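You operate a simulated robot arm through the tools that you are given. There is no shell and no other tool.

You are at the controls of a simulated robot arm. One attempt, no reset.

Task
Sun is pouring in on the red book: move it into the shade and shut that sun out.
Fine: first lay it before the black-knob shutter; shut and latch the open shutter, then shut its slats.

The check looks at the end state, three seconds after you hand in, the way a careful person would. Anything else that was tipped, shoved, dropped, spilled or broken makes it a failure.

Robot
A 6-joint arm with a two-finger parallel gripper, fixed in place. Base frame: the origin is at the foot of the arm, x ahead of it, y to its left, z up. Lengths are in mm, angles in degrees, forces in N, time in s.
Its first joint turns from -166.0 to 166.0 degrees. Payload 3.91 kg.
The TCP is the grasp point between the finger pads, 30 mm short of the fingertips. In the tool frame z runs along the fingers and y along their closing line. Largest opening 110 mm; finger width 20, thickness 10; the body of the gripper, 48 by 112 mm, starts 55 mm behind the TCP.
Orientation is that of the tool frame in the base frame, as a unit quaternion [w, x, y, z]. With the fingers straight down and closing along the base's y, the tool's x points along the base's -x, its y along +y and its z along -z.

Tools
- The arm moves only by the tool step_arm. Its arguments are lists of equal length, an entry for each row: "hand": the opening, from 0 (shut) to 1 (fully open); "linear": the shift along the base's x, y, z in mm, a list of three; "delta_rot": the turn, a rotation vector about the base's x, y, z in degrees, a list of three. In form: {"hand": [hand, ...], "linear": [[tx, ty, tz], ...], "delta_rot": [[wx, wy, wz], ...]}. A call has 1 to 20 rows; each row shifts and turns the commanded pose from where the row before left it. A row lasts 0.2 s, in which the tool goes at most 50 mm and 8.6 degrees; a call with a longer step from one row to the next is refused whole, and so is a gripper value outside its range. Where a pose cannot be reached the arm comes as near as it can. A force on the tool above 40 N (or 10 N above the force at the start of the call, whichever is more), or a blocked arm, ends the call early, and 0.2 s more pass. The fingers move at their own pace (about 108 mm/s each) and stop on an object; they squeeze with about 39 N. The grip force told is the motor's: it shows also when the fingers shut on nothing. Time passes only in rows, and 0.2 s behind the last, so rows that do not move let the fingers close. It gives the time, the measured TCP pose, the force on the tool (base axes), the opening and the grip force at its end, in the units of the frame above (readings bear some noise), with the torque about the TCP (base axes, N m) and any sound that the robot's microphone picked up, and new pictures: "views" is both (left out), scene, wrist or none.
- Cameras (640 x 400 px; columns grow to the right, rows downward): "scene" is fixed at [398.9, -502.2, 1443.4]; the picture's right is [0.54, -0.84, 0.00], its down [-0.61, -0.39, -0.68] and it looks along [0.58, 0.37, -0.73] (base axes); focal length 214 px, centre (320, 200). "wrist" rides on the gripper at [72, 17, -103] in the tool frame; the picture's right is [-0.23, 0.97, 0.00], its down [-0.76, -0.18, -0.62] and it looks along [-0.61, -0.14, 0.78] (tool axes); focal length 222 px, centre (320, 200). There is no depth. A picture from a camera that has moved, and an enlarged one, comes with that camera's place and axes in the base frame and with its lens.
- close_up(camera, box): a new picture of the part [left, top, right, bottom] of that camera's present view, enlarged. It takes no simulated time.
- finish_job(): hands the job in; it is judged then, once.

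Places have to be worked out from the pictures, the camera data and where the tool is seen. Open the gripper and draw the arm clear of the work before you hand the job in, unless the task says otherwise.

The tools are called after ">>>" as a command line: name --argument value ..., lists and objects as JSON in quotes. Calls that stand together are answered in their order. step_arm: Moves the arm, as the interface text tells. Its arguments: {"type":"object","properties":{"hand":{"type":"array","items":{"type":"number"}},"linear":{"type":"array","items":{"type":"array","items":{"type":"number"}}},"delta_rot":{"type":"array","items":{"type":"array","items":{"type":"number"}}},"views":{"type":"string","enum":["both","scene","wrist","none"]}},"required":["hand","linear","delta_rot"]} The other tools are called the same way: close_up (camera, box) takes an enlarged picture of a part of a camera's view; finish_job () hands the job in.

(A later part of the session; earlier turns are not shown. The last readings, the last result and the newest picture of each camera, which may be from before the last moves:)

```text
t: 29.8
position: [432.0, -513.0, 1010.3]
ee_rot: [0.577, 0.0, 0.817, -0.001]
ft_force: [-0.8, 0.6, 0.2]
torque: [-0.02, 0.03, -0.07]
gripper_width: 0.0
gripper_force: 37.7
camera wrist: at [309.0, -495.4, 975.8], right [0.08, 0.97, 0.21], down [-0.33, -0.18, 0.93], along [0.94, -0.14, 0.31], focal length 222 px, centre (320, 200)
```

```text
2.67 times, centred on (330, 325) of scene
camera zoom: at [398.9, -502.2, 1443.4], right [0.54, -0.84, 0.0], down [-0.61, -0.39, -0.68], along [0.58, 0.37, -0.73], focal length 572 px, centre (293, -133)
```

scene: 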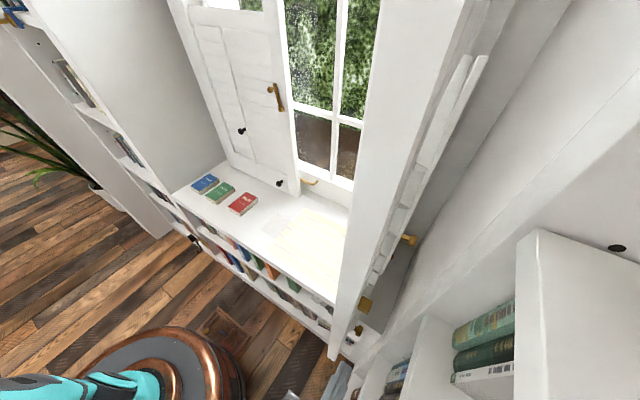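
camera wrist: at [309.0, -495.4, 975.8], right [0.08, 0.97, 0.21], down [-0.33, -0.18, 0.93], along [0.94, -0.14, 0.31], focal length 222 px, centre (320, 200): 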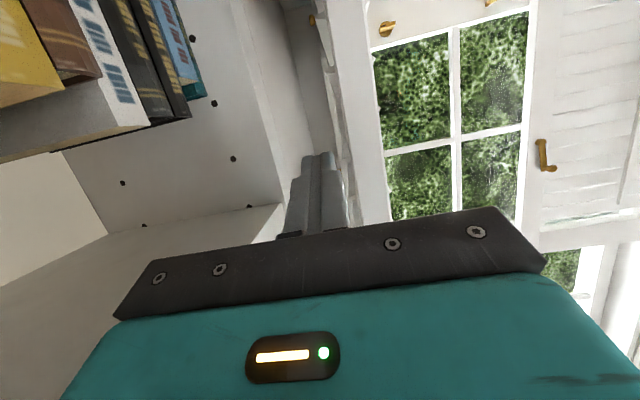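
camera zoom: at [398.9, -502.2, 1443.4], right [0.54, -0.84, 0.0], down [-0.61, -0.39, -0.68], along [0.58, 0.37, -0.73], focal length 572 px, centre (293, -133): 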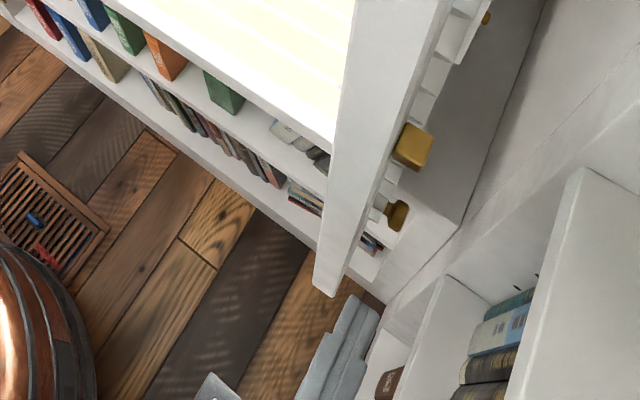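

The closed fingers (right side at y≈-503) are clear of the room face at y≈-494. I'll insert forward 60 mm along the stile.

>>> step_arm --hand '[0, 0, 0, 0]' --linear '[[15, 0, 0], [15, 0, 0], [15, 0, 0], [15, 0, 0]]' --delta_rot '[[0, 0, 0], [0, 0, 0], [0, 0, 0], [0, 0, 0]]' --views "both"

>>> close_up --camera "wrist" --box '[220, 60, 420, 240]'

>>> close_up --camera "scene" --box '[280, 250, 420, 400]'

```text
t: 30.8
position: [491.0, -514.2, 1009.6]
ee_rot: [0.577, 0.0, 0.817, 0.0]
ft_force: [-0.1, -0.2, -0.5]
torque: [0.01, 0.03, -0.05]
gripper_width: 0.1
gripper_force: 38.1
camera wrist: at [367.9, -495.8, 975.2], right [0.08, 0.97, 0.21], down [-0.33, -0.18, 0.93], along [0.94, -0.14, 0.31], focal length 222 px, centre (320, 200)
```

scene: 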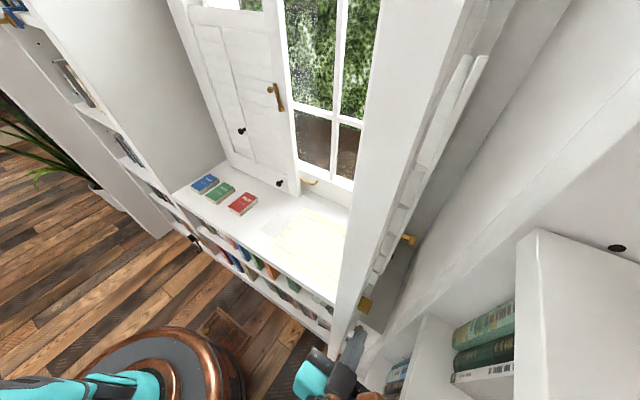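
wrist: 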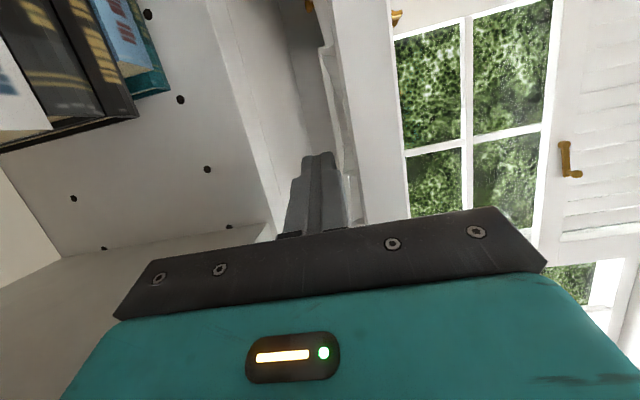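

```text
2.22 times, centred on (320, 150) of wrist
camera zoom: at [367.9, -495.8, 975.2], right [0.08, 0.97, 0.21], down [-0.33, -0.18, 0.93], along [0.94, -0.14, 0.31], focal length 494 px, centre (320, 311)
```

zoom: 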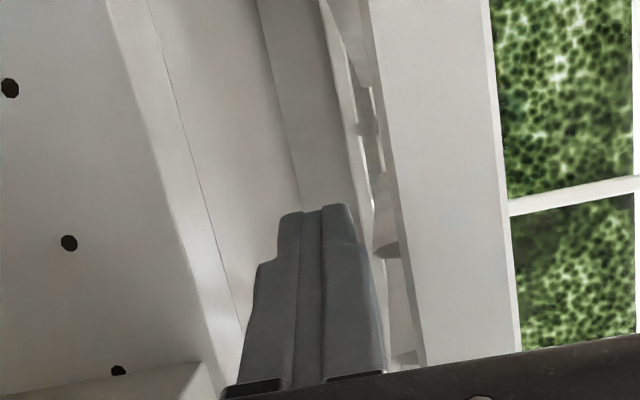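

```text
2.67 times, centred on (350, 325) of scene
camera zoom: at [398.9, -502.2, 1443.4], right [0.54, -0.84, 0.0], down [-0.61, -0.39, -0.68], along [0.58, 0.37, -0.73], focal length 572 px, centre (240, -133)
```

zoom: 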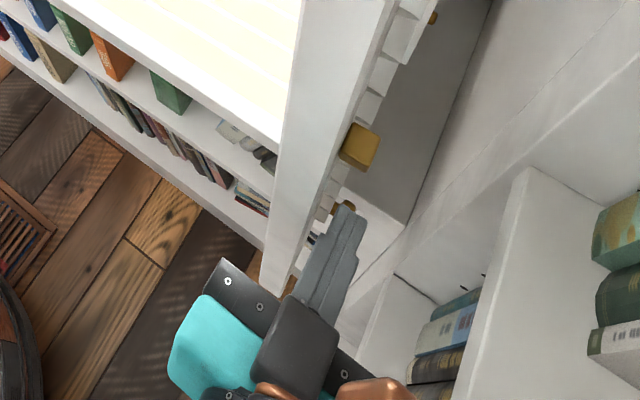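

The fingers are beside the stile on the -y side, clear of the keeper above. I'll start pushing +y slowly along the arc around the hinge (≈(938,-480)).

>>> step_arm --hand '[0, 0, 0, 0, 0]' --linear '[[3.5, 11, 0], [0, 9, 0], [0, 9, 0], [0.7, 18, 0], [1.4, 18, 0]]' --delta_rot '[[0, 0, 0], [0, 0, 0], [0, 0, 0], [0, 0, 0], [0, 0, 0]]' --views "both"

```text
t: 32.0
position: [495.8, -449.0, 1008.8]
ee_rot: [0.576, 0.0, 0.817, -0.001]
ft_force: [-0.3, 0.5, -0.5]
torque: [0.01, -0.01, 0.01]
gripper_width: 0.0
gripper_force: 37.7
camera wrist: at [373.4, -431.5, 974.9], right [0.08, 0.97, 0.21], down [-0.33, -0.18, 0.93], along [0.94, -0.14, 0.31], focal length 222 px, centre (320, 200)
```

scene: 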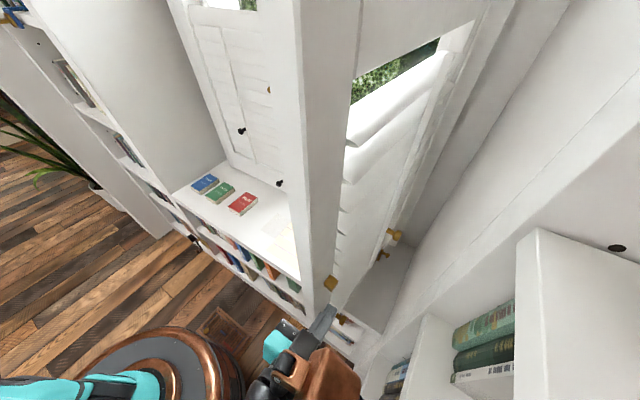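
wrist: 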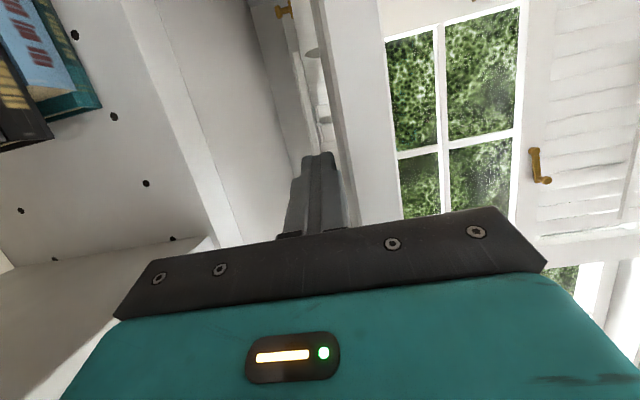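

The shutter swings easily (≈8° moved). Continuing along the arc to about 40°.

>>> step_arm --hand '[0, 0, 0, 0, 0, 0, 0, 0, 0, 0, 0, 0, 0]' --linear '[[2.1, 18, 0], [3, 17.8, 0], [3.7, 17.7, 0], [4.6, 17.6, 0], [5.3, 17.3, 0], [6, 17.1, 0], [6.8, 16.8, 0], [7.5, 16.5, 0], [8.2, 16.1, 0], [8.8, 15.8, 0], [9.6, 15.4, 0], [10.2, 15, 0], [11, 14.4, 0]]' --delta_rot '[[0, 0, 0], [0, 0, 0], [0, 0, 0], [0, 0, 0], [0, 0, 0], [0, 0, 0], [0, 0, 0], [0, 0, 0], [0, 0, 0], [0, 0, 0], [0, 0, 0], [0, 0, 0], [0, 0, 0]]' --views "both"

```text
t: 34.8
position: [583.3, -231.8, 1007.5]
ee_rot: [0.576, 0.001, 0.817, 0.0]
ft_force: [0.3, -0.4, 0.2]
torque: [0.02, -0.02, 0.0]
gripper_width: 0.1
gripper_force: 37.8
camera wrist: at [460.3, -214.7, 974.4], right [0.08, 0.97, 0.21], down [-0.33, -0.18, 0.93], along [0.94, -0.14, 0.31], focal length 222 px, centre (320, 200)
```

scene: 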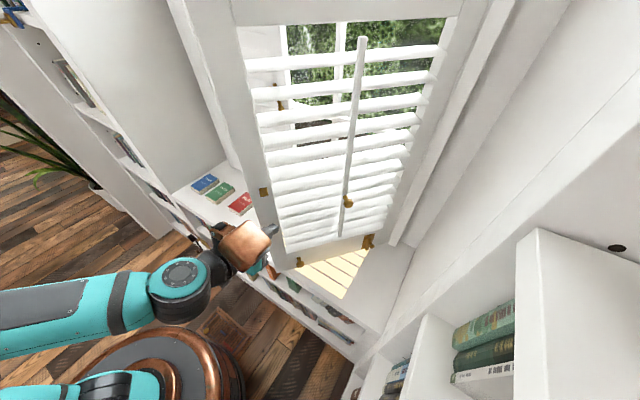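
wrist: 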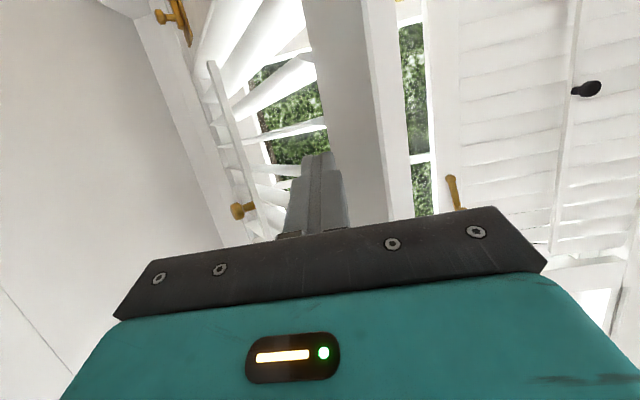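

The shutter is about half closed and its room face is now visible. Zooming to see its hardware.

>>> close_up --camera "scene" --box '[250, 160, 410, 280]'

>>> close_up --camera "wrist" --box '[120, 0, 320, 120]'

>>> close_up --camera "scene" --box '[240, 160, 300, 220]'

```text
3.33 times, centred on (330, 220) of scene
camera zoom: at [398.9, -502.2, 1443.4], right [0.54, -0.84, 0.0], down [-0.61, -0.39, -0.68], along [0.58, 0.37, -0.73], focal length 715 px, centre (287, 133)
```

zoom: 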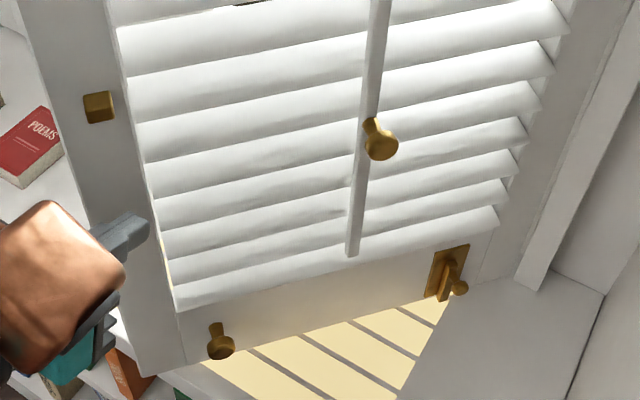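

```text
3.20 times, centred on (220, 60) of wrist
camera zoom: at [460.3, -214.7, 974.4], right [0.08, 0.97, 0.21], down [-0.33, -0.18, 0.93], along [0.94, -0.14, 0.31], focal length 711 px, centre (640, 648)
```

zoom: 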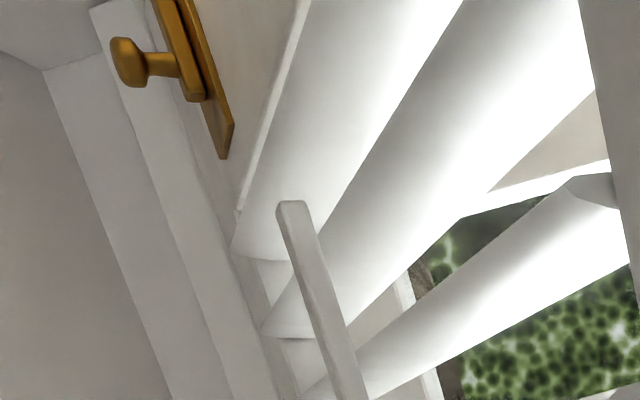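

```text
6.67 times, centred on (270, 190) of scene
camera zoom: at [398.9, -502.2, 1443.4], right [0.54, -0.84, 0.0], down [-0.61, -0.39, -0.68], along [0.58, 0.37, -0.73], focal length 1430 px, centre (653, 267)
```

zoom: 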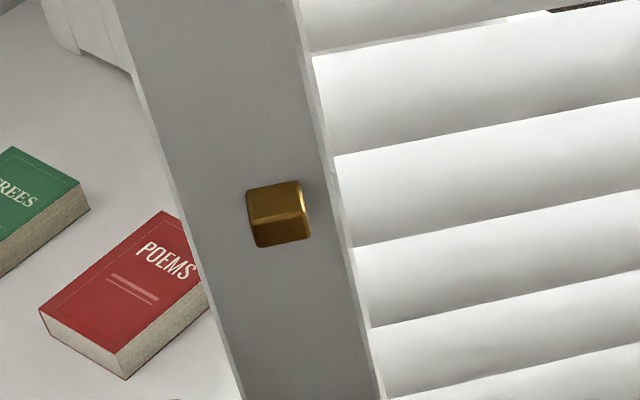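

Besides keeper, tilt knob and pull knob, there's a small plate with a lever on the bottom rail near the hinge, to inspect later. I continue the swing to ~80°.

>>> step_arm --hand '[0, 0, 0, 0, 0, 0, 0, 0, 0, 0, 0, 0, 0, 0, 0, 0]' --linear '[[11.5, 14, 0], [12.2, 13.4, 0], [12.6, 13, 0], [13.2, 12.3, 0], [13.8, 11.9, 0], [14.4, 11.1, 0], [14.6, 10.5, 0], [15.2, 9.9, 0], [15.7, 9.2, 0], [15.9, 8.5, 0], [16.4, 7.8, 0], [16.7, 7.2, 0], [16.9, 6.3, 0], [17.2, 5.6, 0], [17.5, 4.9, 0], [17.6, 4, 0]]' --delta_rot '[[0, 0, 0], [0, 0, 0], [0, 0, 0], [0, 0, 0], [0, 0, 0], [0, 0, 0], [0, 0, 0], [0, 0, 0], [0, 0, 0], [0, 0, 0], [0, 0, 0], [0, 0, 0], [0, 0, 0], [0, 0, 0], [0, 0, 0], [0, 0, 0]]' --views "both"

>>> close_up --camera "scene" --box '[240, 100, 400, 240]'

```text
t: 38.2
position: [824.0, -81.8, 1009.8]
ee_rot: [0.577, 0.0, 0.817, 0.0]
ft_force: [-0.3, 0.7, 0.8]
torque: [-0.02, 0.05, 0.0]
gripper_width: 0.0
gripper_force: 37.4
camera wrist: at [701.1, -65.1, 975.4], right [0.08, 0.97, 0.21], down [-0.33, -0.18, 0.93], along [0.94, -0.14, 0.31], focal length 222 px, centre (320, 200)
```

scene: 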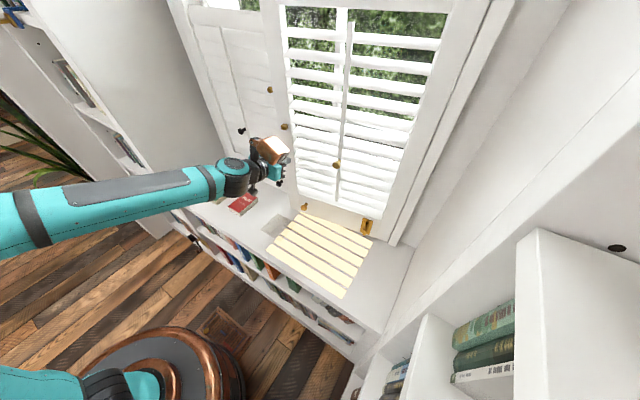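
wrist: 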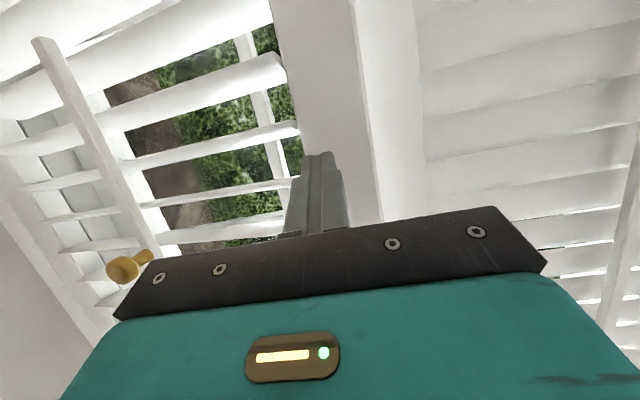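

```text
2.86 times, centred on (320, 170) of scene
camera zoom: at [398.9, -502.2, 1443.4], right [0.54, -0.84, 0.0], down [-0.61, -0.39, -0.68], along [0.58, 0.37, -0.73], focal length 613 px, centre (320, 286)
```

zoom: 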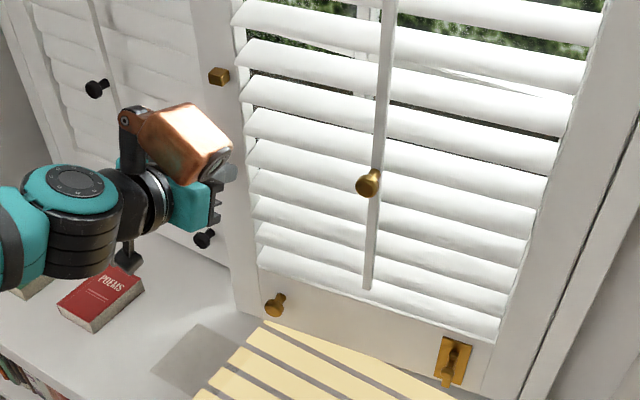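

Nearly closed, ~80°. I'll push the remaining distance, slowing near the end until it meets its stop.

>>> step_arm --hand '[0, 0, 0, 0, 0, 0, 0, 0]' --linear '[[17.8, 3.3, 0], [18, 2.6, 0], [14, 1.5, 0], [8, 0.5, 0], [6, 0.3, 0], [5, 0, 0], [4, 0, 0], [3, 0, 0]]' --delta_rot '[[0, 0, 0], [0, 0, 0], [0, 0, 0], [0, 0, 0], [0, 0, 0], [0, 0, 0], [0, 0, 0], [0, 0, 0]]' --views "both"

>>> close_up --camera "scene" --box '[240, 60, 400, 240]'

```text
t: 39.9
position: [894.6, -74.8, 1009.2]
ee_rot: [0.576, 0.001, 0.817, -0.001]
ft_force: [-33.9, 0.0, 0.0]
torque: [-0.42, 0.05, -0.02]
gripper_width: 0.0
gripper_force: 37.5
stopped in row 8: the force on the tool passed its limit at 47 N (the readings are from after the stop); the commanded pose is now the measured one
camera wrist: at [772.7, -56.7, 974.9], right [0.08, 0.97, 0.21], down [-0.33, -0.18, 0.93], along [0.94, -0.14, 0.31], focal length 222 px, centre (320, 200)
```

scene: 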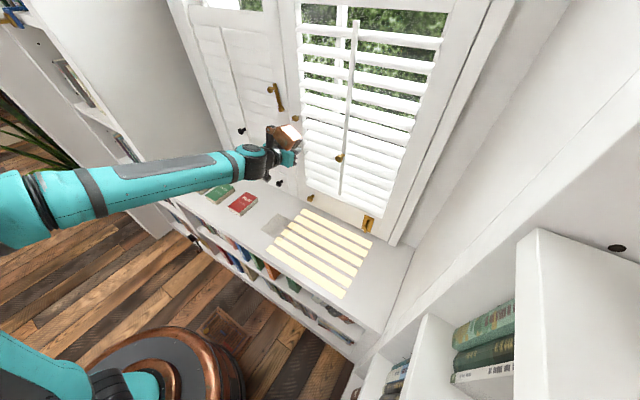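
wrist: 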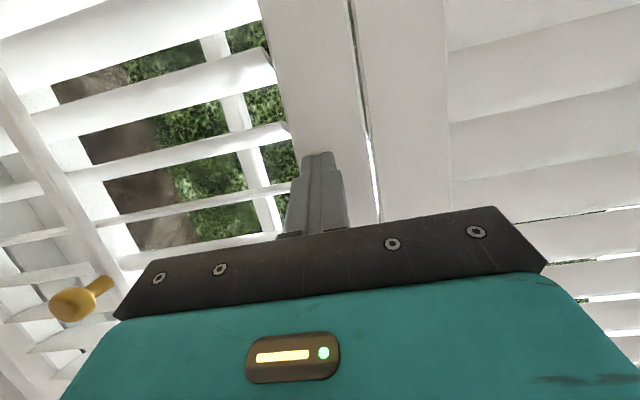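

```text
2.22 times, centred on (320, 150) of scene
camera zoom: at [398.9, -502.2, 1443.4], right [0.54, -0.84, 0.0], down [-0.61, -0.39, -0.68], along [0.58, 0.37, -0.73], focal length 477 px, centre (320, 311)
```

zoom: 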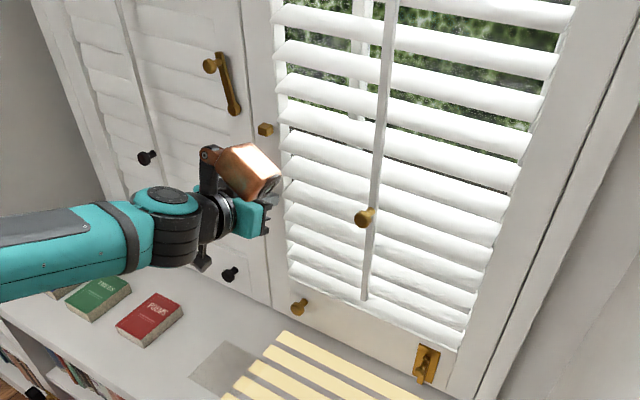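

The shutter hit its stop (tip at x≈923, flush with the left one). I'll back off and raise to inspect the bar, keeper and gap.

>>> step_arm --hand '[0, 0, 0, 0, 0, 0, 0, 0]' --linear '[[-10, 0, 0], [-30, 0, 10], [-40, 5, 25], [-40, 5, 30], [-40, 5, 35], [-30, 0, 35], [0, 0, 35], [0, 0, 20]]' --delta_rot '[[0, 0, 0], [0, 0, 0], [0, 5, 0], [0, 5, 0], [0, 5, 0], [0, 5, 0], [0, 0, 0], [0, 0, 0]]' --views "both"

>>> close_up --camera "wrist" --box '[240, 30, 400, 170]'

>>> close_up --camera "scene" --box '[260, 70, 320, 140]'

>>> close_up --camera "scene" --box '[330, 190, 400, 250]'

```text
refused: row 4 steps farther than a row can; nothing moved
```

```text
2.86 times, centred on (320, 100) of wrist
camera zoom: at [772.7, -56.7, 974.9], right [0.08, 0.97, 0.21], down [-0.33, -0.18, 0.93], along [0.94, -0.14, 0.31], focal length 635 px, centre (320, 486)
```

zoom: 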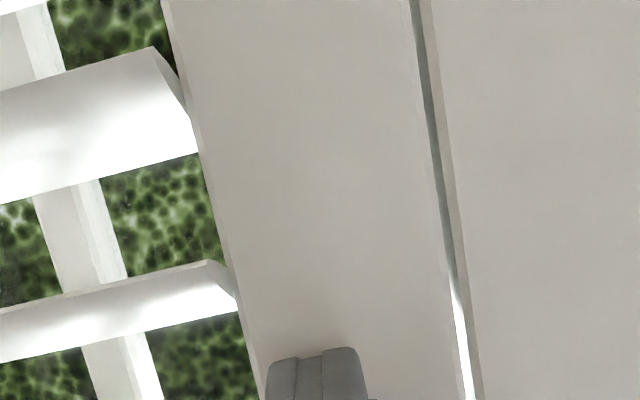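

```text
5.71 times, centred on (290, 105) of scene
camera zoom: at [398.9, -502.2, 1443.4], right [0.54, -0.84, 0.0], down [-0.61, -0.39, -0.68], along [0.58, 0.37, -0.73], focal length 1226 px, centre (491, 743)
```

zoom: 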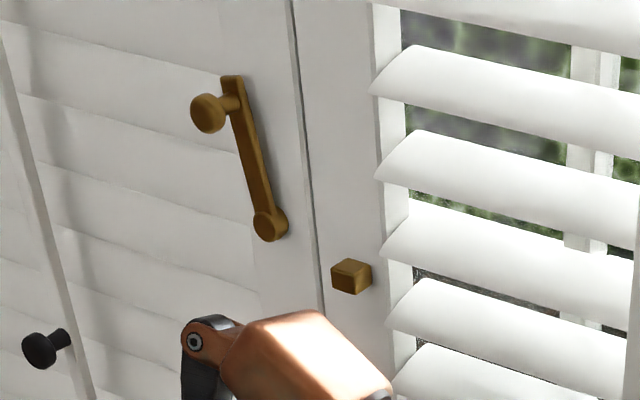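

```text
6.67 times, centred on (365, 220) of scene
camera zoom: at [398.9, -502.2, 1443.4], right [0.54, -0.84, 0.0], down [-0.61, -0.39, -0.68], along [0.58, 0.37, -0.73], focal length 1430 px, centre (20, 67)
```

zoom: 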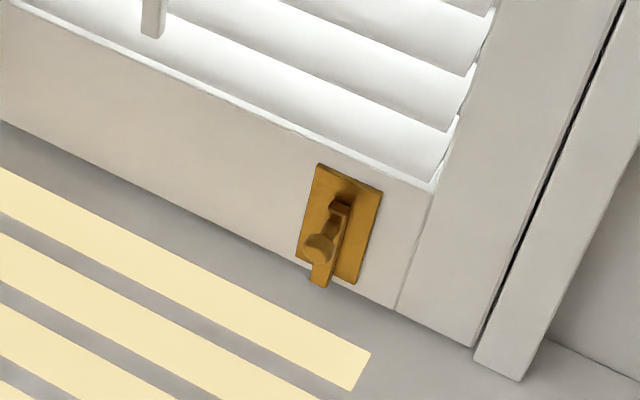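

One row was too long. The keeper is a block on the right stile at z≈1118 on which the bar will rest; the plate near the hinge looks unrelated. I'll back off with shorter steps.

>>> step_arm --hand '[0, 0, 0, 0, 0, 0, 0, 0, 0]' --linear '[[-10, 0, 0], [-30, 0, 5], [-35, 5, 25], [-35, 5, 25], [-35, 5, 25], [-35, 0, 30], [-10, 0, 35], [0, 0, 35], [0, 0, 20]]' --delta_rot '[[0, 0, 0], [0, 0, 0], [0, 5, 0], [0, 5, 0], [0, 5, 0], [0, 5, 0], [0, 0, 0], [0, 0, 0], [0, 0, 0]]' --views "both"

>>> close_up --camera "wrist" --box '[220, 20, 400, 170]'

>>> close_up --camera "scene" --box '[250, 60, 330, 160]'

```text
t: 41.9
position: [709.2, -60.8, 1208.3]
ee_rot: [0.425, 0.0, 0.905, -0.002]
ft_force: [0.9, -0.5, -0.4]
torque: [0.02, 0.0, 0.01]
gripper_width: 0.0
gripper_force: 37.4
camera wrist: at [581.5, -42.3, 1216.7], right [0.15, 0.97, 0.17], down [0.01, -0.18, 0.98], along [0.99, -0.14, -0.03], focal length 222 px, centre (320, 200)
```

scene: 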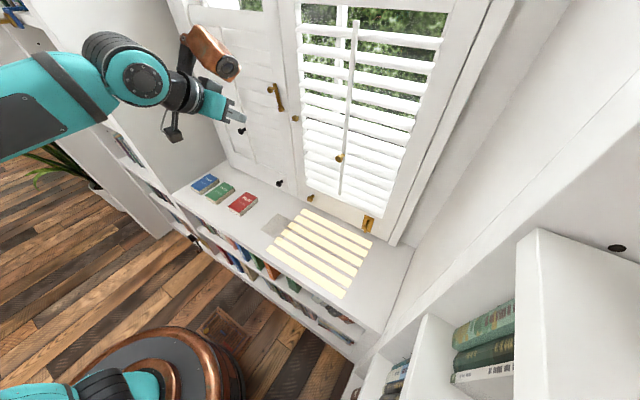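
wrist: 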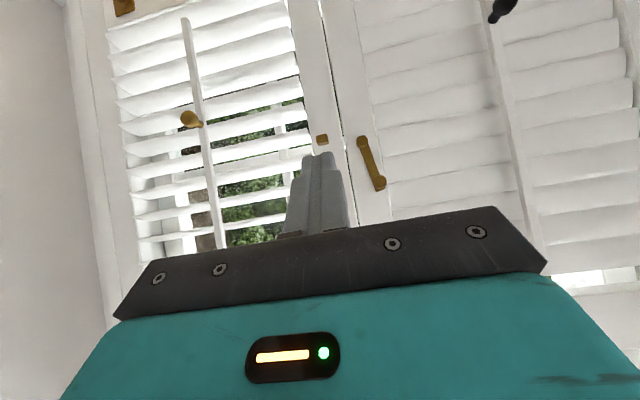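

```text
2.67 times, centred on (310, 95) of wrist
camera zoom: at [581.5, -42.3, 1216.7], right [0.15, 0.97, 0.17], down [0.01, -0.18, 0.98], along [0.99, -0.14, -0.03], focal length 592 px, centre (347, 480)
```

zoom: 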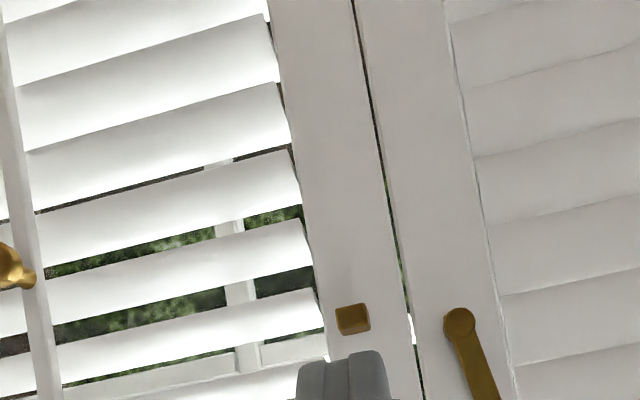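

```text
4.00 times, centred on (290, 110) of scene
camera zoom: at [398.9, -502.2, 1443.4], right [0.54, -0.84, 0.0], down [-0.61, -0.39, -0.68], along [0.58, 0.37, -0.73], focal length 858 px, centre (440, 560)
```

zoom: 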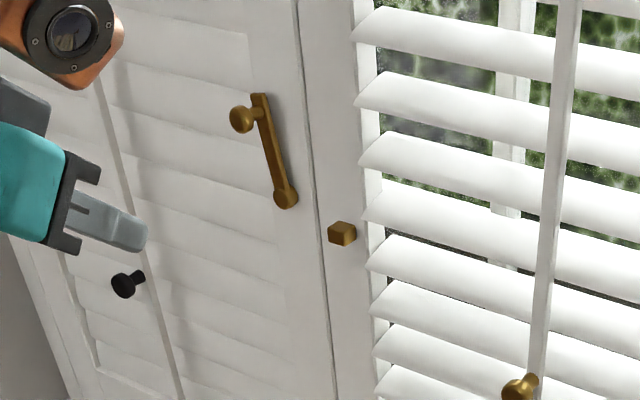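

The right shutter stays shut. Keeper ≈(908,-71,1120), bar pivot ≈(920,-13,1131), knob ≈(900,-2,1199). I'll level the tool and bring the closed fingertip next to the knob on its +y side.

>>> step_arm --hand '[0, 0, 0, 0, 0, 0, 0]' --linear '[[15, 25, 0], [15, 25, 0], [30, 25, -2], [30, 25, -2], [40, 1, -2], [20, 0, 0], [18, 0, 0]]' --delta_rot '[[0, -5, 0], [0, -5, 0], [0, -5, 0], [0, -5, 0], [0, 0, 0], [0, 0, 0], [0, 0, 0]]' --views "both"

>>> close_up --camera "wrist" --box '[200, 60, 400, 220]'

>>> close_up --camera "scene" --box '[230, 60, 310, 130]'

```text
t: 43.5
position: [874.2, 41.3, 1202.3]
ee_rot: [0.576, 0.001, 0.817, -0.002]
ft_force: [-0.3, -1.2, 0.5]
torque: [-0.04, 0.0, -0.03]
gripper_width: 0.0
gripper_force: 37.9
camera wrist: at [752.0, 59.3, 1168.3], right [0.08, 0.97, 0.21], down [-0.33, -0.18, 0.93], along [0.94, -0.14, 0.31], focal length 222 px, centre (320, 200)
```

scene: 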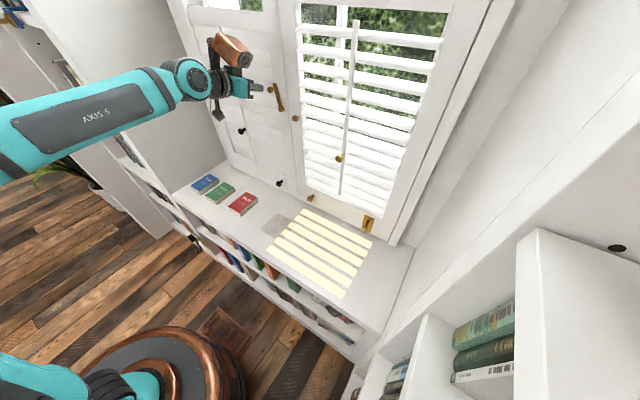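
wrist: 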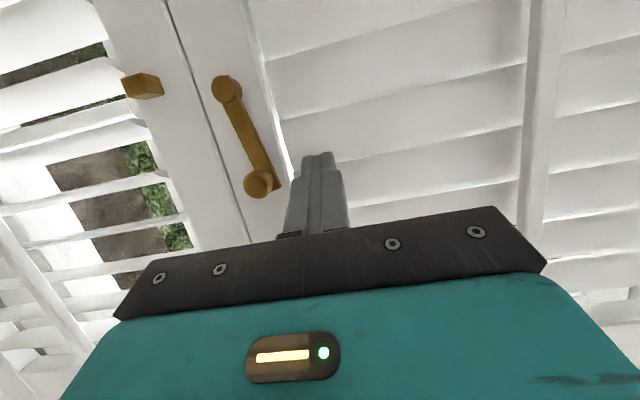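

```text
2.50 times, centred on (300, 140) of wrist
camera zoom: at [752.0, 59.3, 1168.3], right [0.08, 0.97, 0.21], down [-0.33, -0.18, 0.93], along [0.94, -0.14, 0.31], focal length 555 px, centre (370, 350)
```

zoom: 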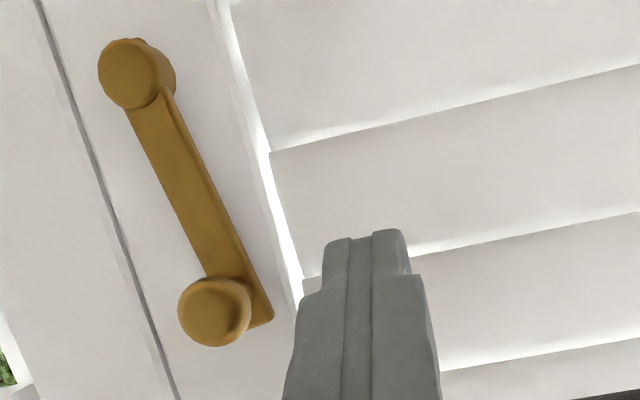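

```text
5.71 times, centred on (270, 95) of scene
camera zoom: at [398.9, -502.2, 1443.4], right [0.54, -0.84, 0.0], down [-0.61, -0.39, -0.68], along [0.58, 0.37, -0.73], focal length 1226 px, centre (606, 800)
```

zoom: 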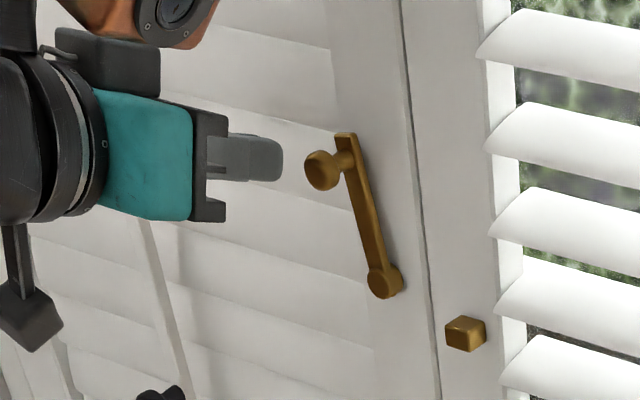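

The finger sits ~25 mm to the +y side of the knob at the right depth. I'll push it -y over the top of its arc.

>>> step_arm --hand '[0, 0, 0, 0, 0, 0, 0]' --linear '[[0, -12, 0], [0, -12, 0], [0, -9, 2.2], [0, -8, 1.6], [0, -8.5, 1.6], [0, -8.5, -0.4], [0, -8.4, -0.5]]' --delta_rot '[[0, 0, 0], [0, 0, 0], [0, 0, 0], [0, 0, 0], [0, 0, 0], [0, 0, 0], [0, 0, 0]]' --views "both"

>>> close_up --camera "wrist" --box '[200, 40, 440, 220]'

>>> close_up --camera "scene" --box '[230, 60, 330, 140]'

```text
t: 45.1
position: [875.6, -25.4, 1206.7]
ee_rot: [0.576, 0.001, 0.817, -0.002]
ft_force: [1.0, -0.5, 0.9]
torque: [-0.02, 0.0, 0.02]
gripper_width: 0.0
gripper_force: 38.1
camera wrist: at [752.9, -6.9, 1172.7], right [0.08, 0.97, 0.21], down [-0.33, -0.18, 0.93], along [0.94, -0.14, 0.31], focal length 222 px, centre (320, 200)
```

scene: 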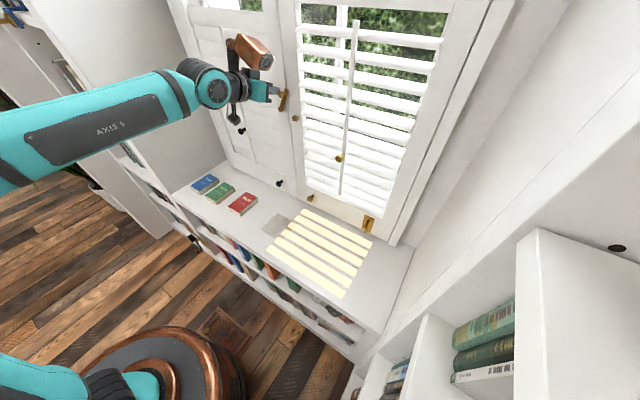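
wrist: 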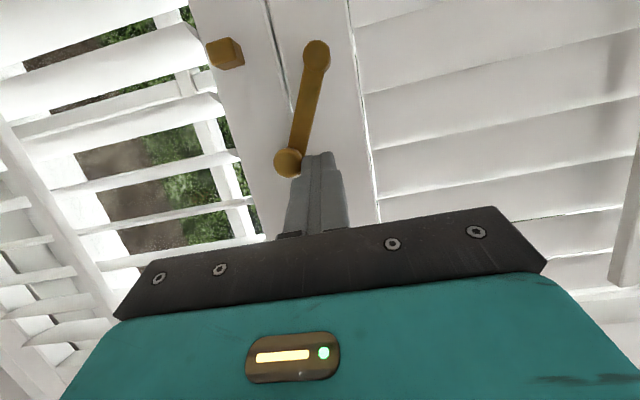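

```text
2.22 times, centred on (320, 130) of wrist
camera zoom: at [752.9, -6.9, 1172.7], right [0.08, 0.97, 0.21], down [-0.33, -0.18, 0.93], along [0.94, -0.14, 0.31], focal length 494 px, centre (320, 356)
```

zoom: 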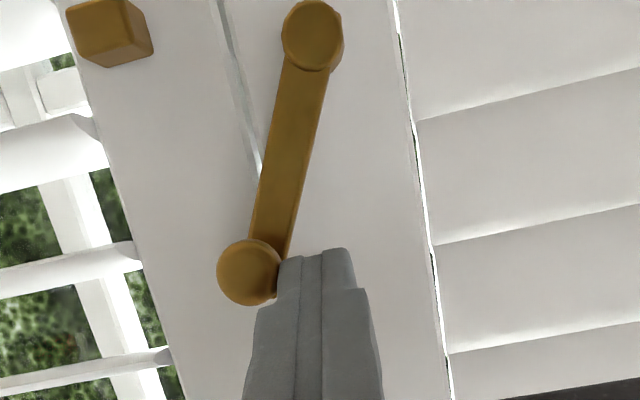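

```text
5.00 times, centred on (280, 100) of scene
camera zoom: at [398.9, -502.2, 1443.4], right [0.54, -0.84, 0.0], down [-0.61, -0.39, -0.68], along [0.58, 0.37, -0.73], focal length 1072 px, centre (520, 700)
```

zoom: 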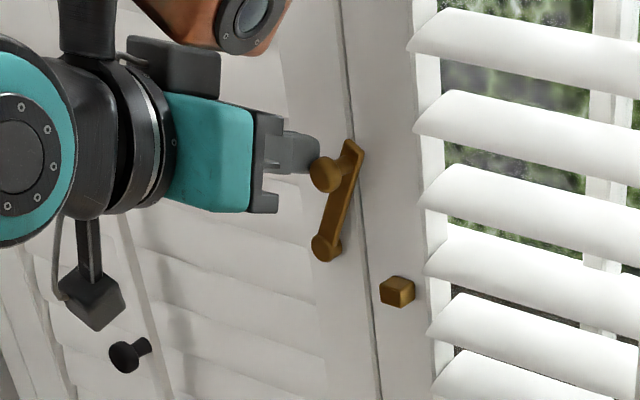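

The bar follows the finger with friction (now ~28° past vertical to -y). I continue down the arc to about 75°.

>>> step_arm --hand '[0, 0, 0, 0, 0, 0]' --linear '[[0, -8.7, -2.2], [0, -8.3, -3.4], [0, -7.8, -4.6], [0, -7.1, -5.4], [0, -6.5, -6.8], [0, -5.6, -7.7]]' --delta_rot '[[0, 0, 0], [0, 0, 0], [0, 0, 0], [0, 0, 0], [0, 0, 0], [0, 0, 0]]' --views "both"

>>> close_up --camera "wrist" --box '[200, 40, 440, 220]'

>>> close_up --camera "scene" --box '[250, 70, 330, 140]'

```text
t: 46.5
position: [876.8, -70.5, 1176.4]
ee_rot: [0.575, 0.0, 0.818, 0.0]
ft_force: [0.1, -0.4, 0.2]
torque: [-0.02, -0.05, 0.04]
gripper_width: 0.0
gripper_force: 37.9
camera wrist: at [753.0, -51.6, 1142.3], right [0.08, 0.97, 0.21], down [-0.33, -0.18, 0.93], along [0.94, -0.14, 0.31], focal length 222 px, centre (320, 200)
```

scene: 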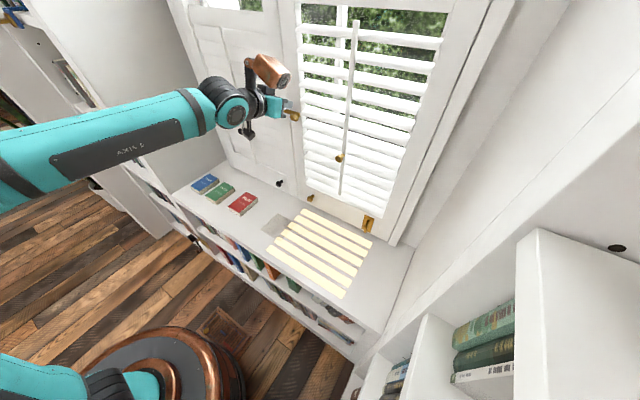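
wrist: 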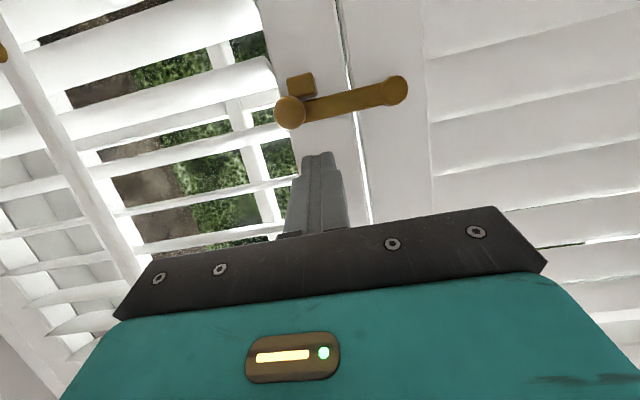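

```text
2.22 times, centred on (320, 130) of wrist
camera zoom: at [753.0, -51.6, 1142.3], right [0.08, 0.97, 0.21], down [-0.33, -0.18, 0.93], along [0.94, -0.14, 0.31], focal length 494 px, centre (320, 356)
```

zoom: 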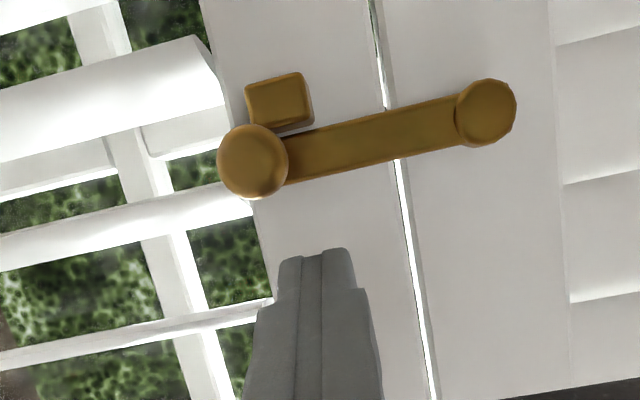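

```text
5.71 times, centred on (290, 105) of scene
camera zoom: at [398.9, -502.2, 1443.4], right [0.54, -0.84, 0.0], down [-0.61, -0.39, -0.68], along [0.58, 0.37, -0.73], focal length 1226 px, centre (491, 743)
```

zoom: 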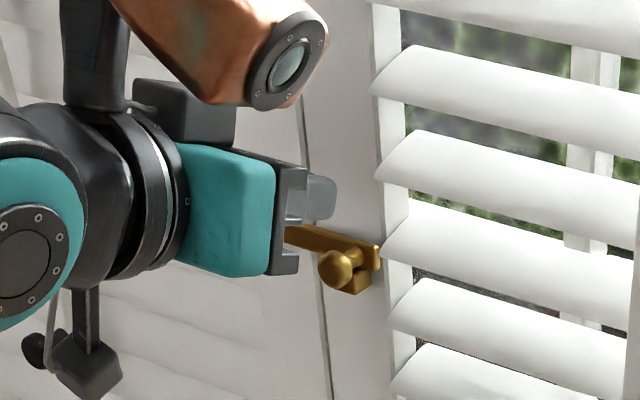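

The bar dropped level onto the keeper (knob ≈(898,-80,1131), same height as pivot). I'll press lightly on the knob to make sure it's seated.

>>> step_arm --hand '[0, 0, 0, 0, 0]' --linear '[[0, -8, -8], [0, 0, -6], [0, 0, -3], [0, 0, -2], [0, 0, -1]]' --delta_rot '[[0, 0, 0], [0, 0, 0], [0, 0, 0], [0, 0, 0], [0, 0, 0]]' --views "wrist"

>>> close_up --camera "wrist" --box '[200, 40, 440, 220]'

```text
t: 47.7
position: [875.3, -78.0, 1159.0]
ee_rot: [0.577, 0.0, 0.817, -0.001]
ft_force: [0.4, 0.9, 19.3]
torque: [0.01, -0.46, 0.07]
gripper_width: 0.1
gripper_force: 38.2
camera wrist: at [752.2, -59.4, 1124.8], right [0.08, 0.97, 0.21], down [-0.33, -0.18, 0.93], along [0.94, -0.14, 0.31], focal length 222 px, centre (320, 200)
```

wrist: 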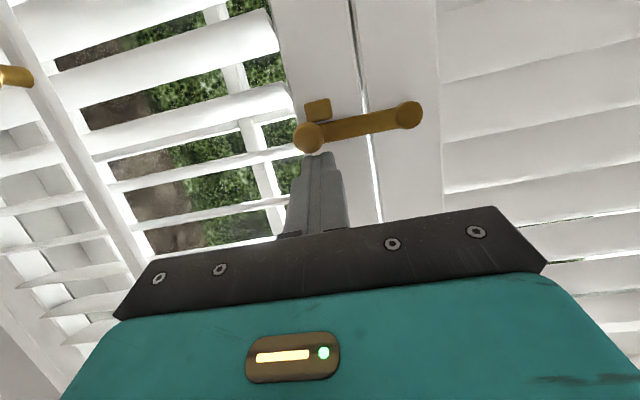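

```text
2.22 times, centred on (320, 130) of wrist
camera zoom: at [752.2, -59.4, 1124.8], right [0.08, 0.97, 0.21], down [-0.33, -0.18, 0.93], along [0.94, -0.14, 0.31], focal length 494 px, centre (320, 356)
```

zoom: 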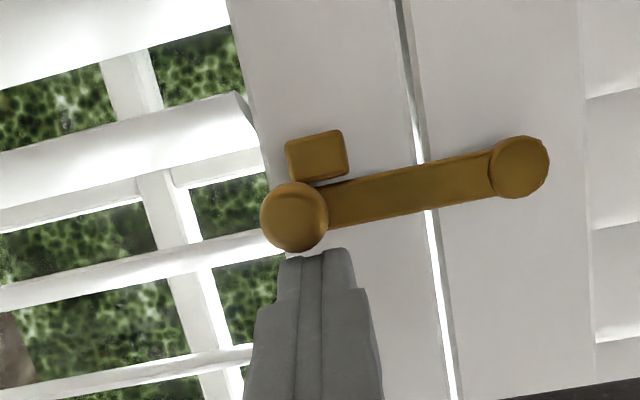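

The bar is firmly seated (19 N reaction, no movement). Now to the slats: the right tilt knob is at ≈(888,-262,1050), while the left (shut) one sits ~48 mm lower, so the rod must go down. I'll lift off and move in front of that knob.

>>> step_arm --hand '[0, 0, 0, 0, 0, 0, 0, 0, 0]' --linear '[[0, 0, 8], [-20, 0, 8], [-40, 0, 0], [-20, -35, -10], [0, -40, -15], [0, -40, -15], [0, -40, -15], [0, -29, -15], [5, 0, 0]]' --delta_rot '[[0, 0, 0], [0, 0, 0], [0, 0, 0], [0, 0, 0], [0, 0, 0], [0, 0, 0], [0, 0, 0], [0, 0, 0], [0, 0, 0]]' --views "both"

>>> close_up --camera "wrist" --box '[200, 20, 440, 220]'

>>> close_up --camera "scene" --box '[250, 60, 410, 240]'

```text
t: 49.7
position: [799.3, -260.8, 1102.5]
ee_rot: [0.575, 0.001, 0.818, -0.002]
ft_force: [0.4, 0.3, 1.0]
torque: [0.02, 0.05, 0.03]
gripper_width: 0.0
gripper_force: 37.8
camera wrist: at [677.1, -242.9, 1068.4], right [0.08, 0.97, 0.21], down [-0.33, -0.18, 0.93], along [0.94, -0.14, 0.31], focal length 222 px, centre (320, 200)
```

scene: 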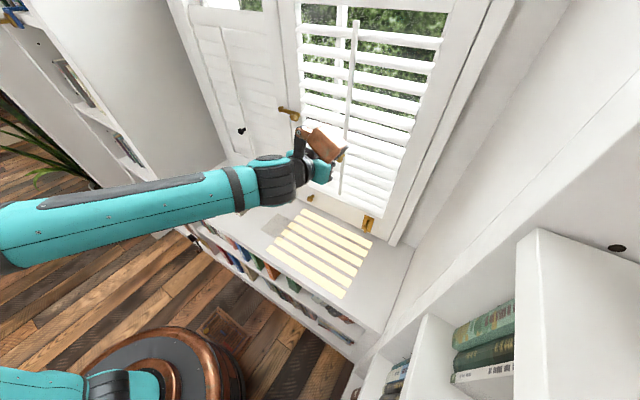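
wrist: 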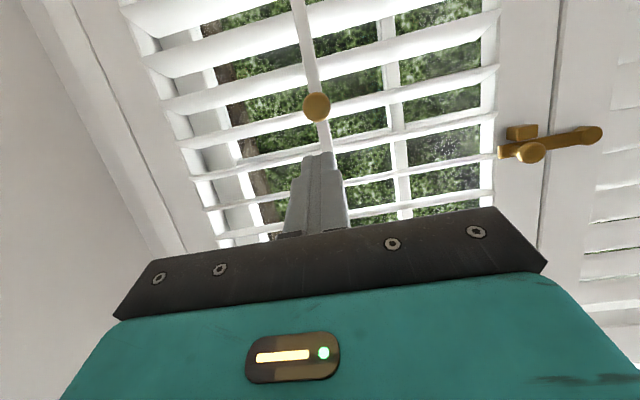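

```text
2.00 times, centred on (320, 120) of wrist
camera zoom: at [677.1, -242.9, 1068.4], right [0.08, 0.97, 0.21], down [-0.33, -0.18, 0.93], along [0.94, -0.14, 0.31], focal length 444 px, centre (320, 360)
```

zoom: 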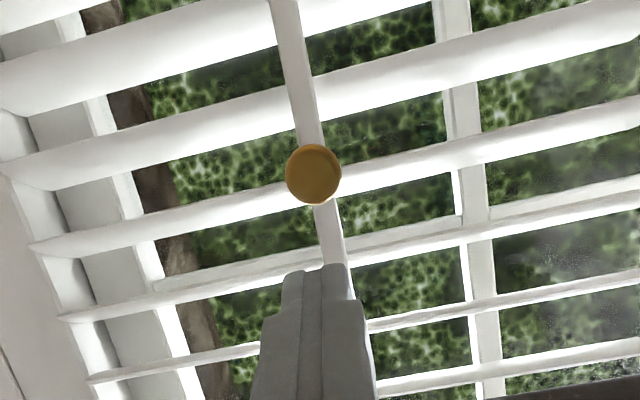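

```text
2.22 times, centred on (330, 150) of scene
camera zoom: at [398.9, -502.2, 1443.4], right [0.54, -0.84, 0.0], down [-0.61, -0.39, -0.68], along [0.58, 0.37, -0.73], focal length 477 px, centre (298, 311)
```

zoom: 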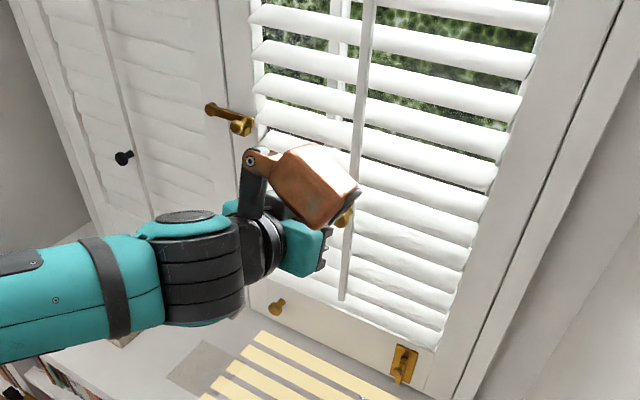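

Knob ≈(885,-259,1054), slats nearly level. I'll move the closed fingertip forward above the knob, stopping short of the rod.

>>> step_arm --hand '[0, 0, 0, 0, 0]' --linear '[[20, 0, 0], [20, 0, 0], [13, 0, 0], [5, 0, 0], [0, 0, -5]]' --delta_rot '[[0, 0, 0], [0, 0, 0], [0, 0, 0], [0, 0, 0], [0, 0, 0]]' --views "both"

>>> close_up --camera "wrist" --box '[220, 20, 420, 220]'

>>> close_up --camera "scene" --box '[300, 110, 380, 190]'

```text
t: 50.9
position: [859.0, -260.6, 1097.8]
ee_rot: [0.576, 0.001, 0.818, 0.0]
ft_force: [-1.1, 0.2, -0.3]
torque: [0.0, -0.01, 0.02]
gripper_width: 0.2
gripper_force: 37.8
camera wrist: at [735.6, -242.7, 1063.7], right [0.08, 0.97, 0.21], down [-0.33, -0.18, 0.93], along [0.94, -0.14, 0.31], focal length 222 px, centre (320, 200)
```

scene: 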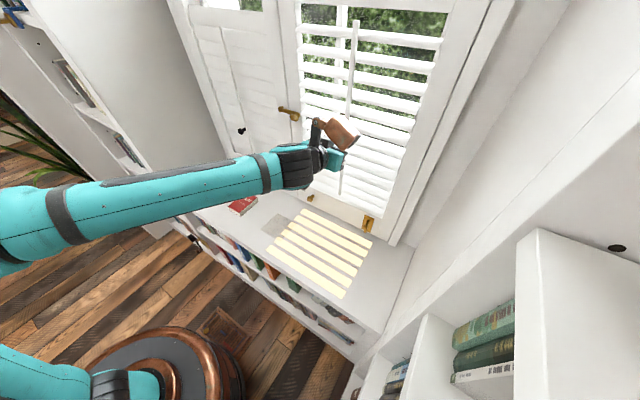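
wrist: 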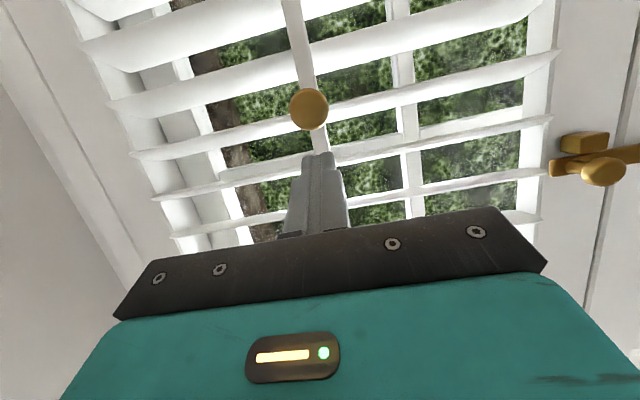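

```text
2.00 times, centred on (320, 120) of wrist
camera zoom: at [735.6, -242.7, 1063.7], right [0.08, 0.97, 0.21], down [-0.33, -0.18, 0.93], along [0.94, -0.14, 0.31], focal length 444 px, centre (320, 360)
```

zoom: 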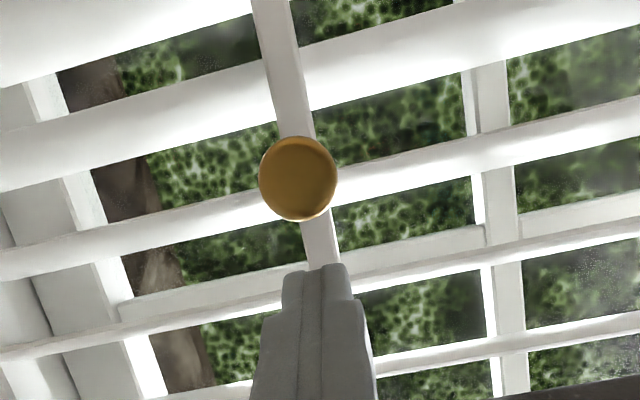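

```text
5.00 times, centred on (340, 150) of scene
camera zoom: at [398.9, -502.2, 1443.4], right [0.54, -0.84, 0.0], down [-0.61, -0.39, -0.68], along [0.58, 0.37, -0.73], focal length 1072 px, centre (220, 450)
```

zoom: 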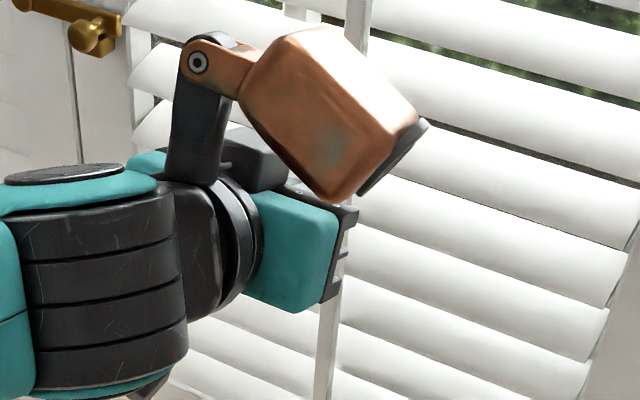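

The finger is just above the knob and aligned with the rod. I'll go 6 mm further in and begin pressing down slowly, watching the force.

>>> step_arm --hand '[0, 0, 0, 0, 0, 0]' --linear '[[6, 0, 0], [0, 0, -5], [0, 0, -4], [0, 0, -4], [0, 0, -4], [0, 0, -4]]' --delta_rot '[[0, 0, 0], [0, 0, 0], [0, 0, 0], [0, 0, 0], [0, 0, 0], [0, 0, 0]]' --views "both"

>>> close_up --camera "wrist" --box '[220, 20, 420, 220]'

```text
t: 52.3
position: [864.0, -260.6, 1075.3]
ee_rot: [0.576, 0.001, 0.818, -0.001]
ft_force: [0.5, 1.4, -0.3]
torque: [0.01, 0.0, 0.01]
gripper_width: 0.2
gripper_force: 37.5
camera wrist: at [741.4, -243.3, 1041.8], right [0.08, 0.97, 0.21], down [-0.33, -0.18, 0.93], along [0.94, -0.14, 0.31], focal length 222 px, centre (320, 200)
```

scene: 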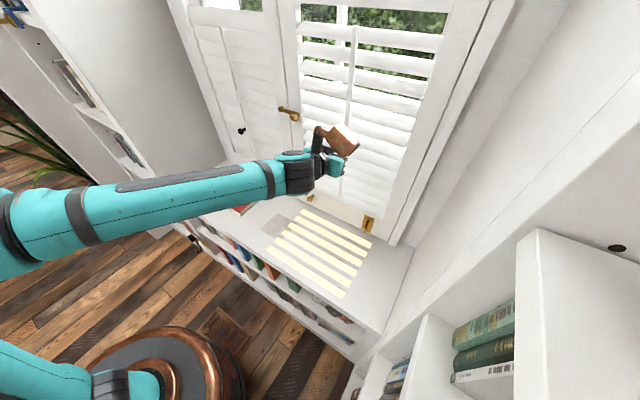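
wrist: 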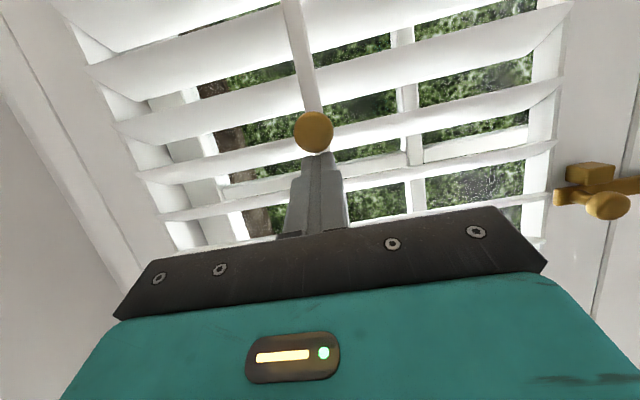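

```text
2.00 times, centred on (320, 120) of wrist
camera zoom: at [741.4, -243.3, 1041.8], right [0.08, 0.97, 0.21], down [-0.33, -0.18, 0.93], along [0.94, -0.14, 0.31], focal length 444 px, centre (320, 360)
```

zoom: 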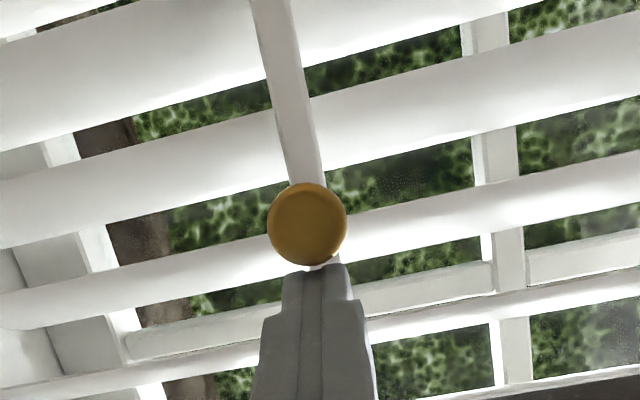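

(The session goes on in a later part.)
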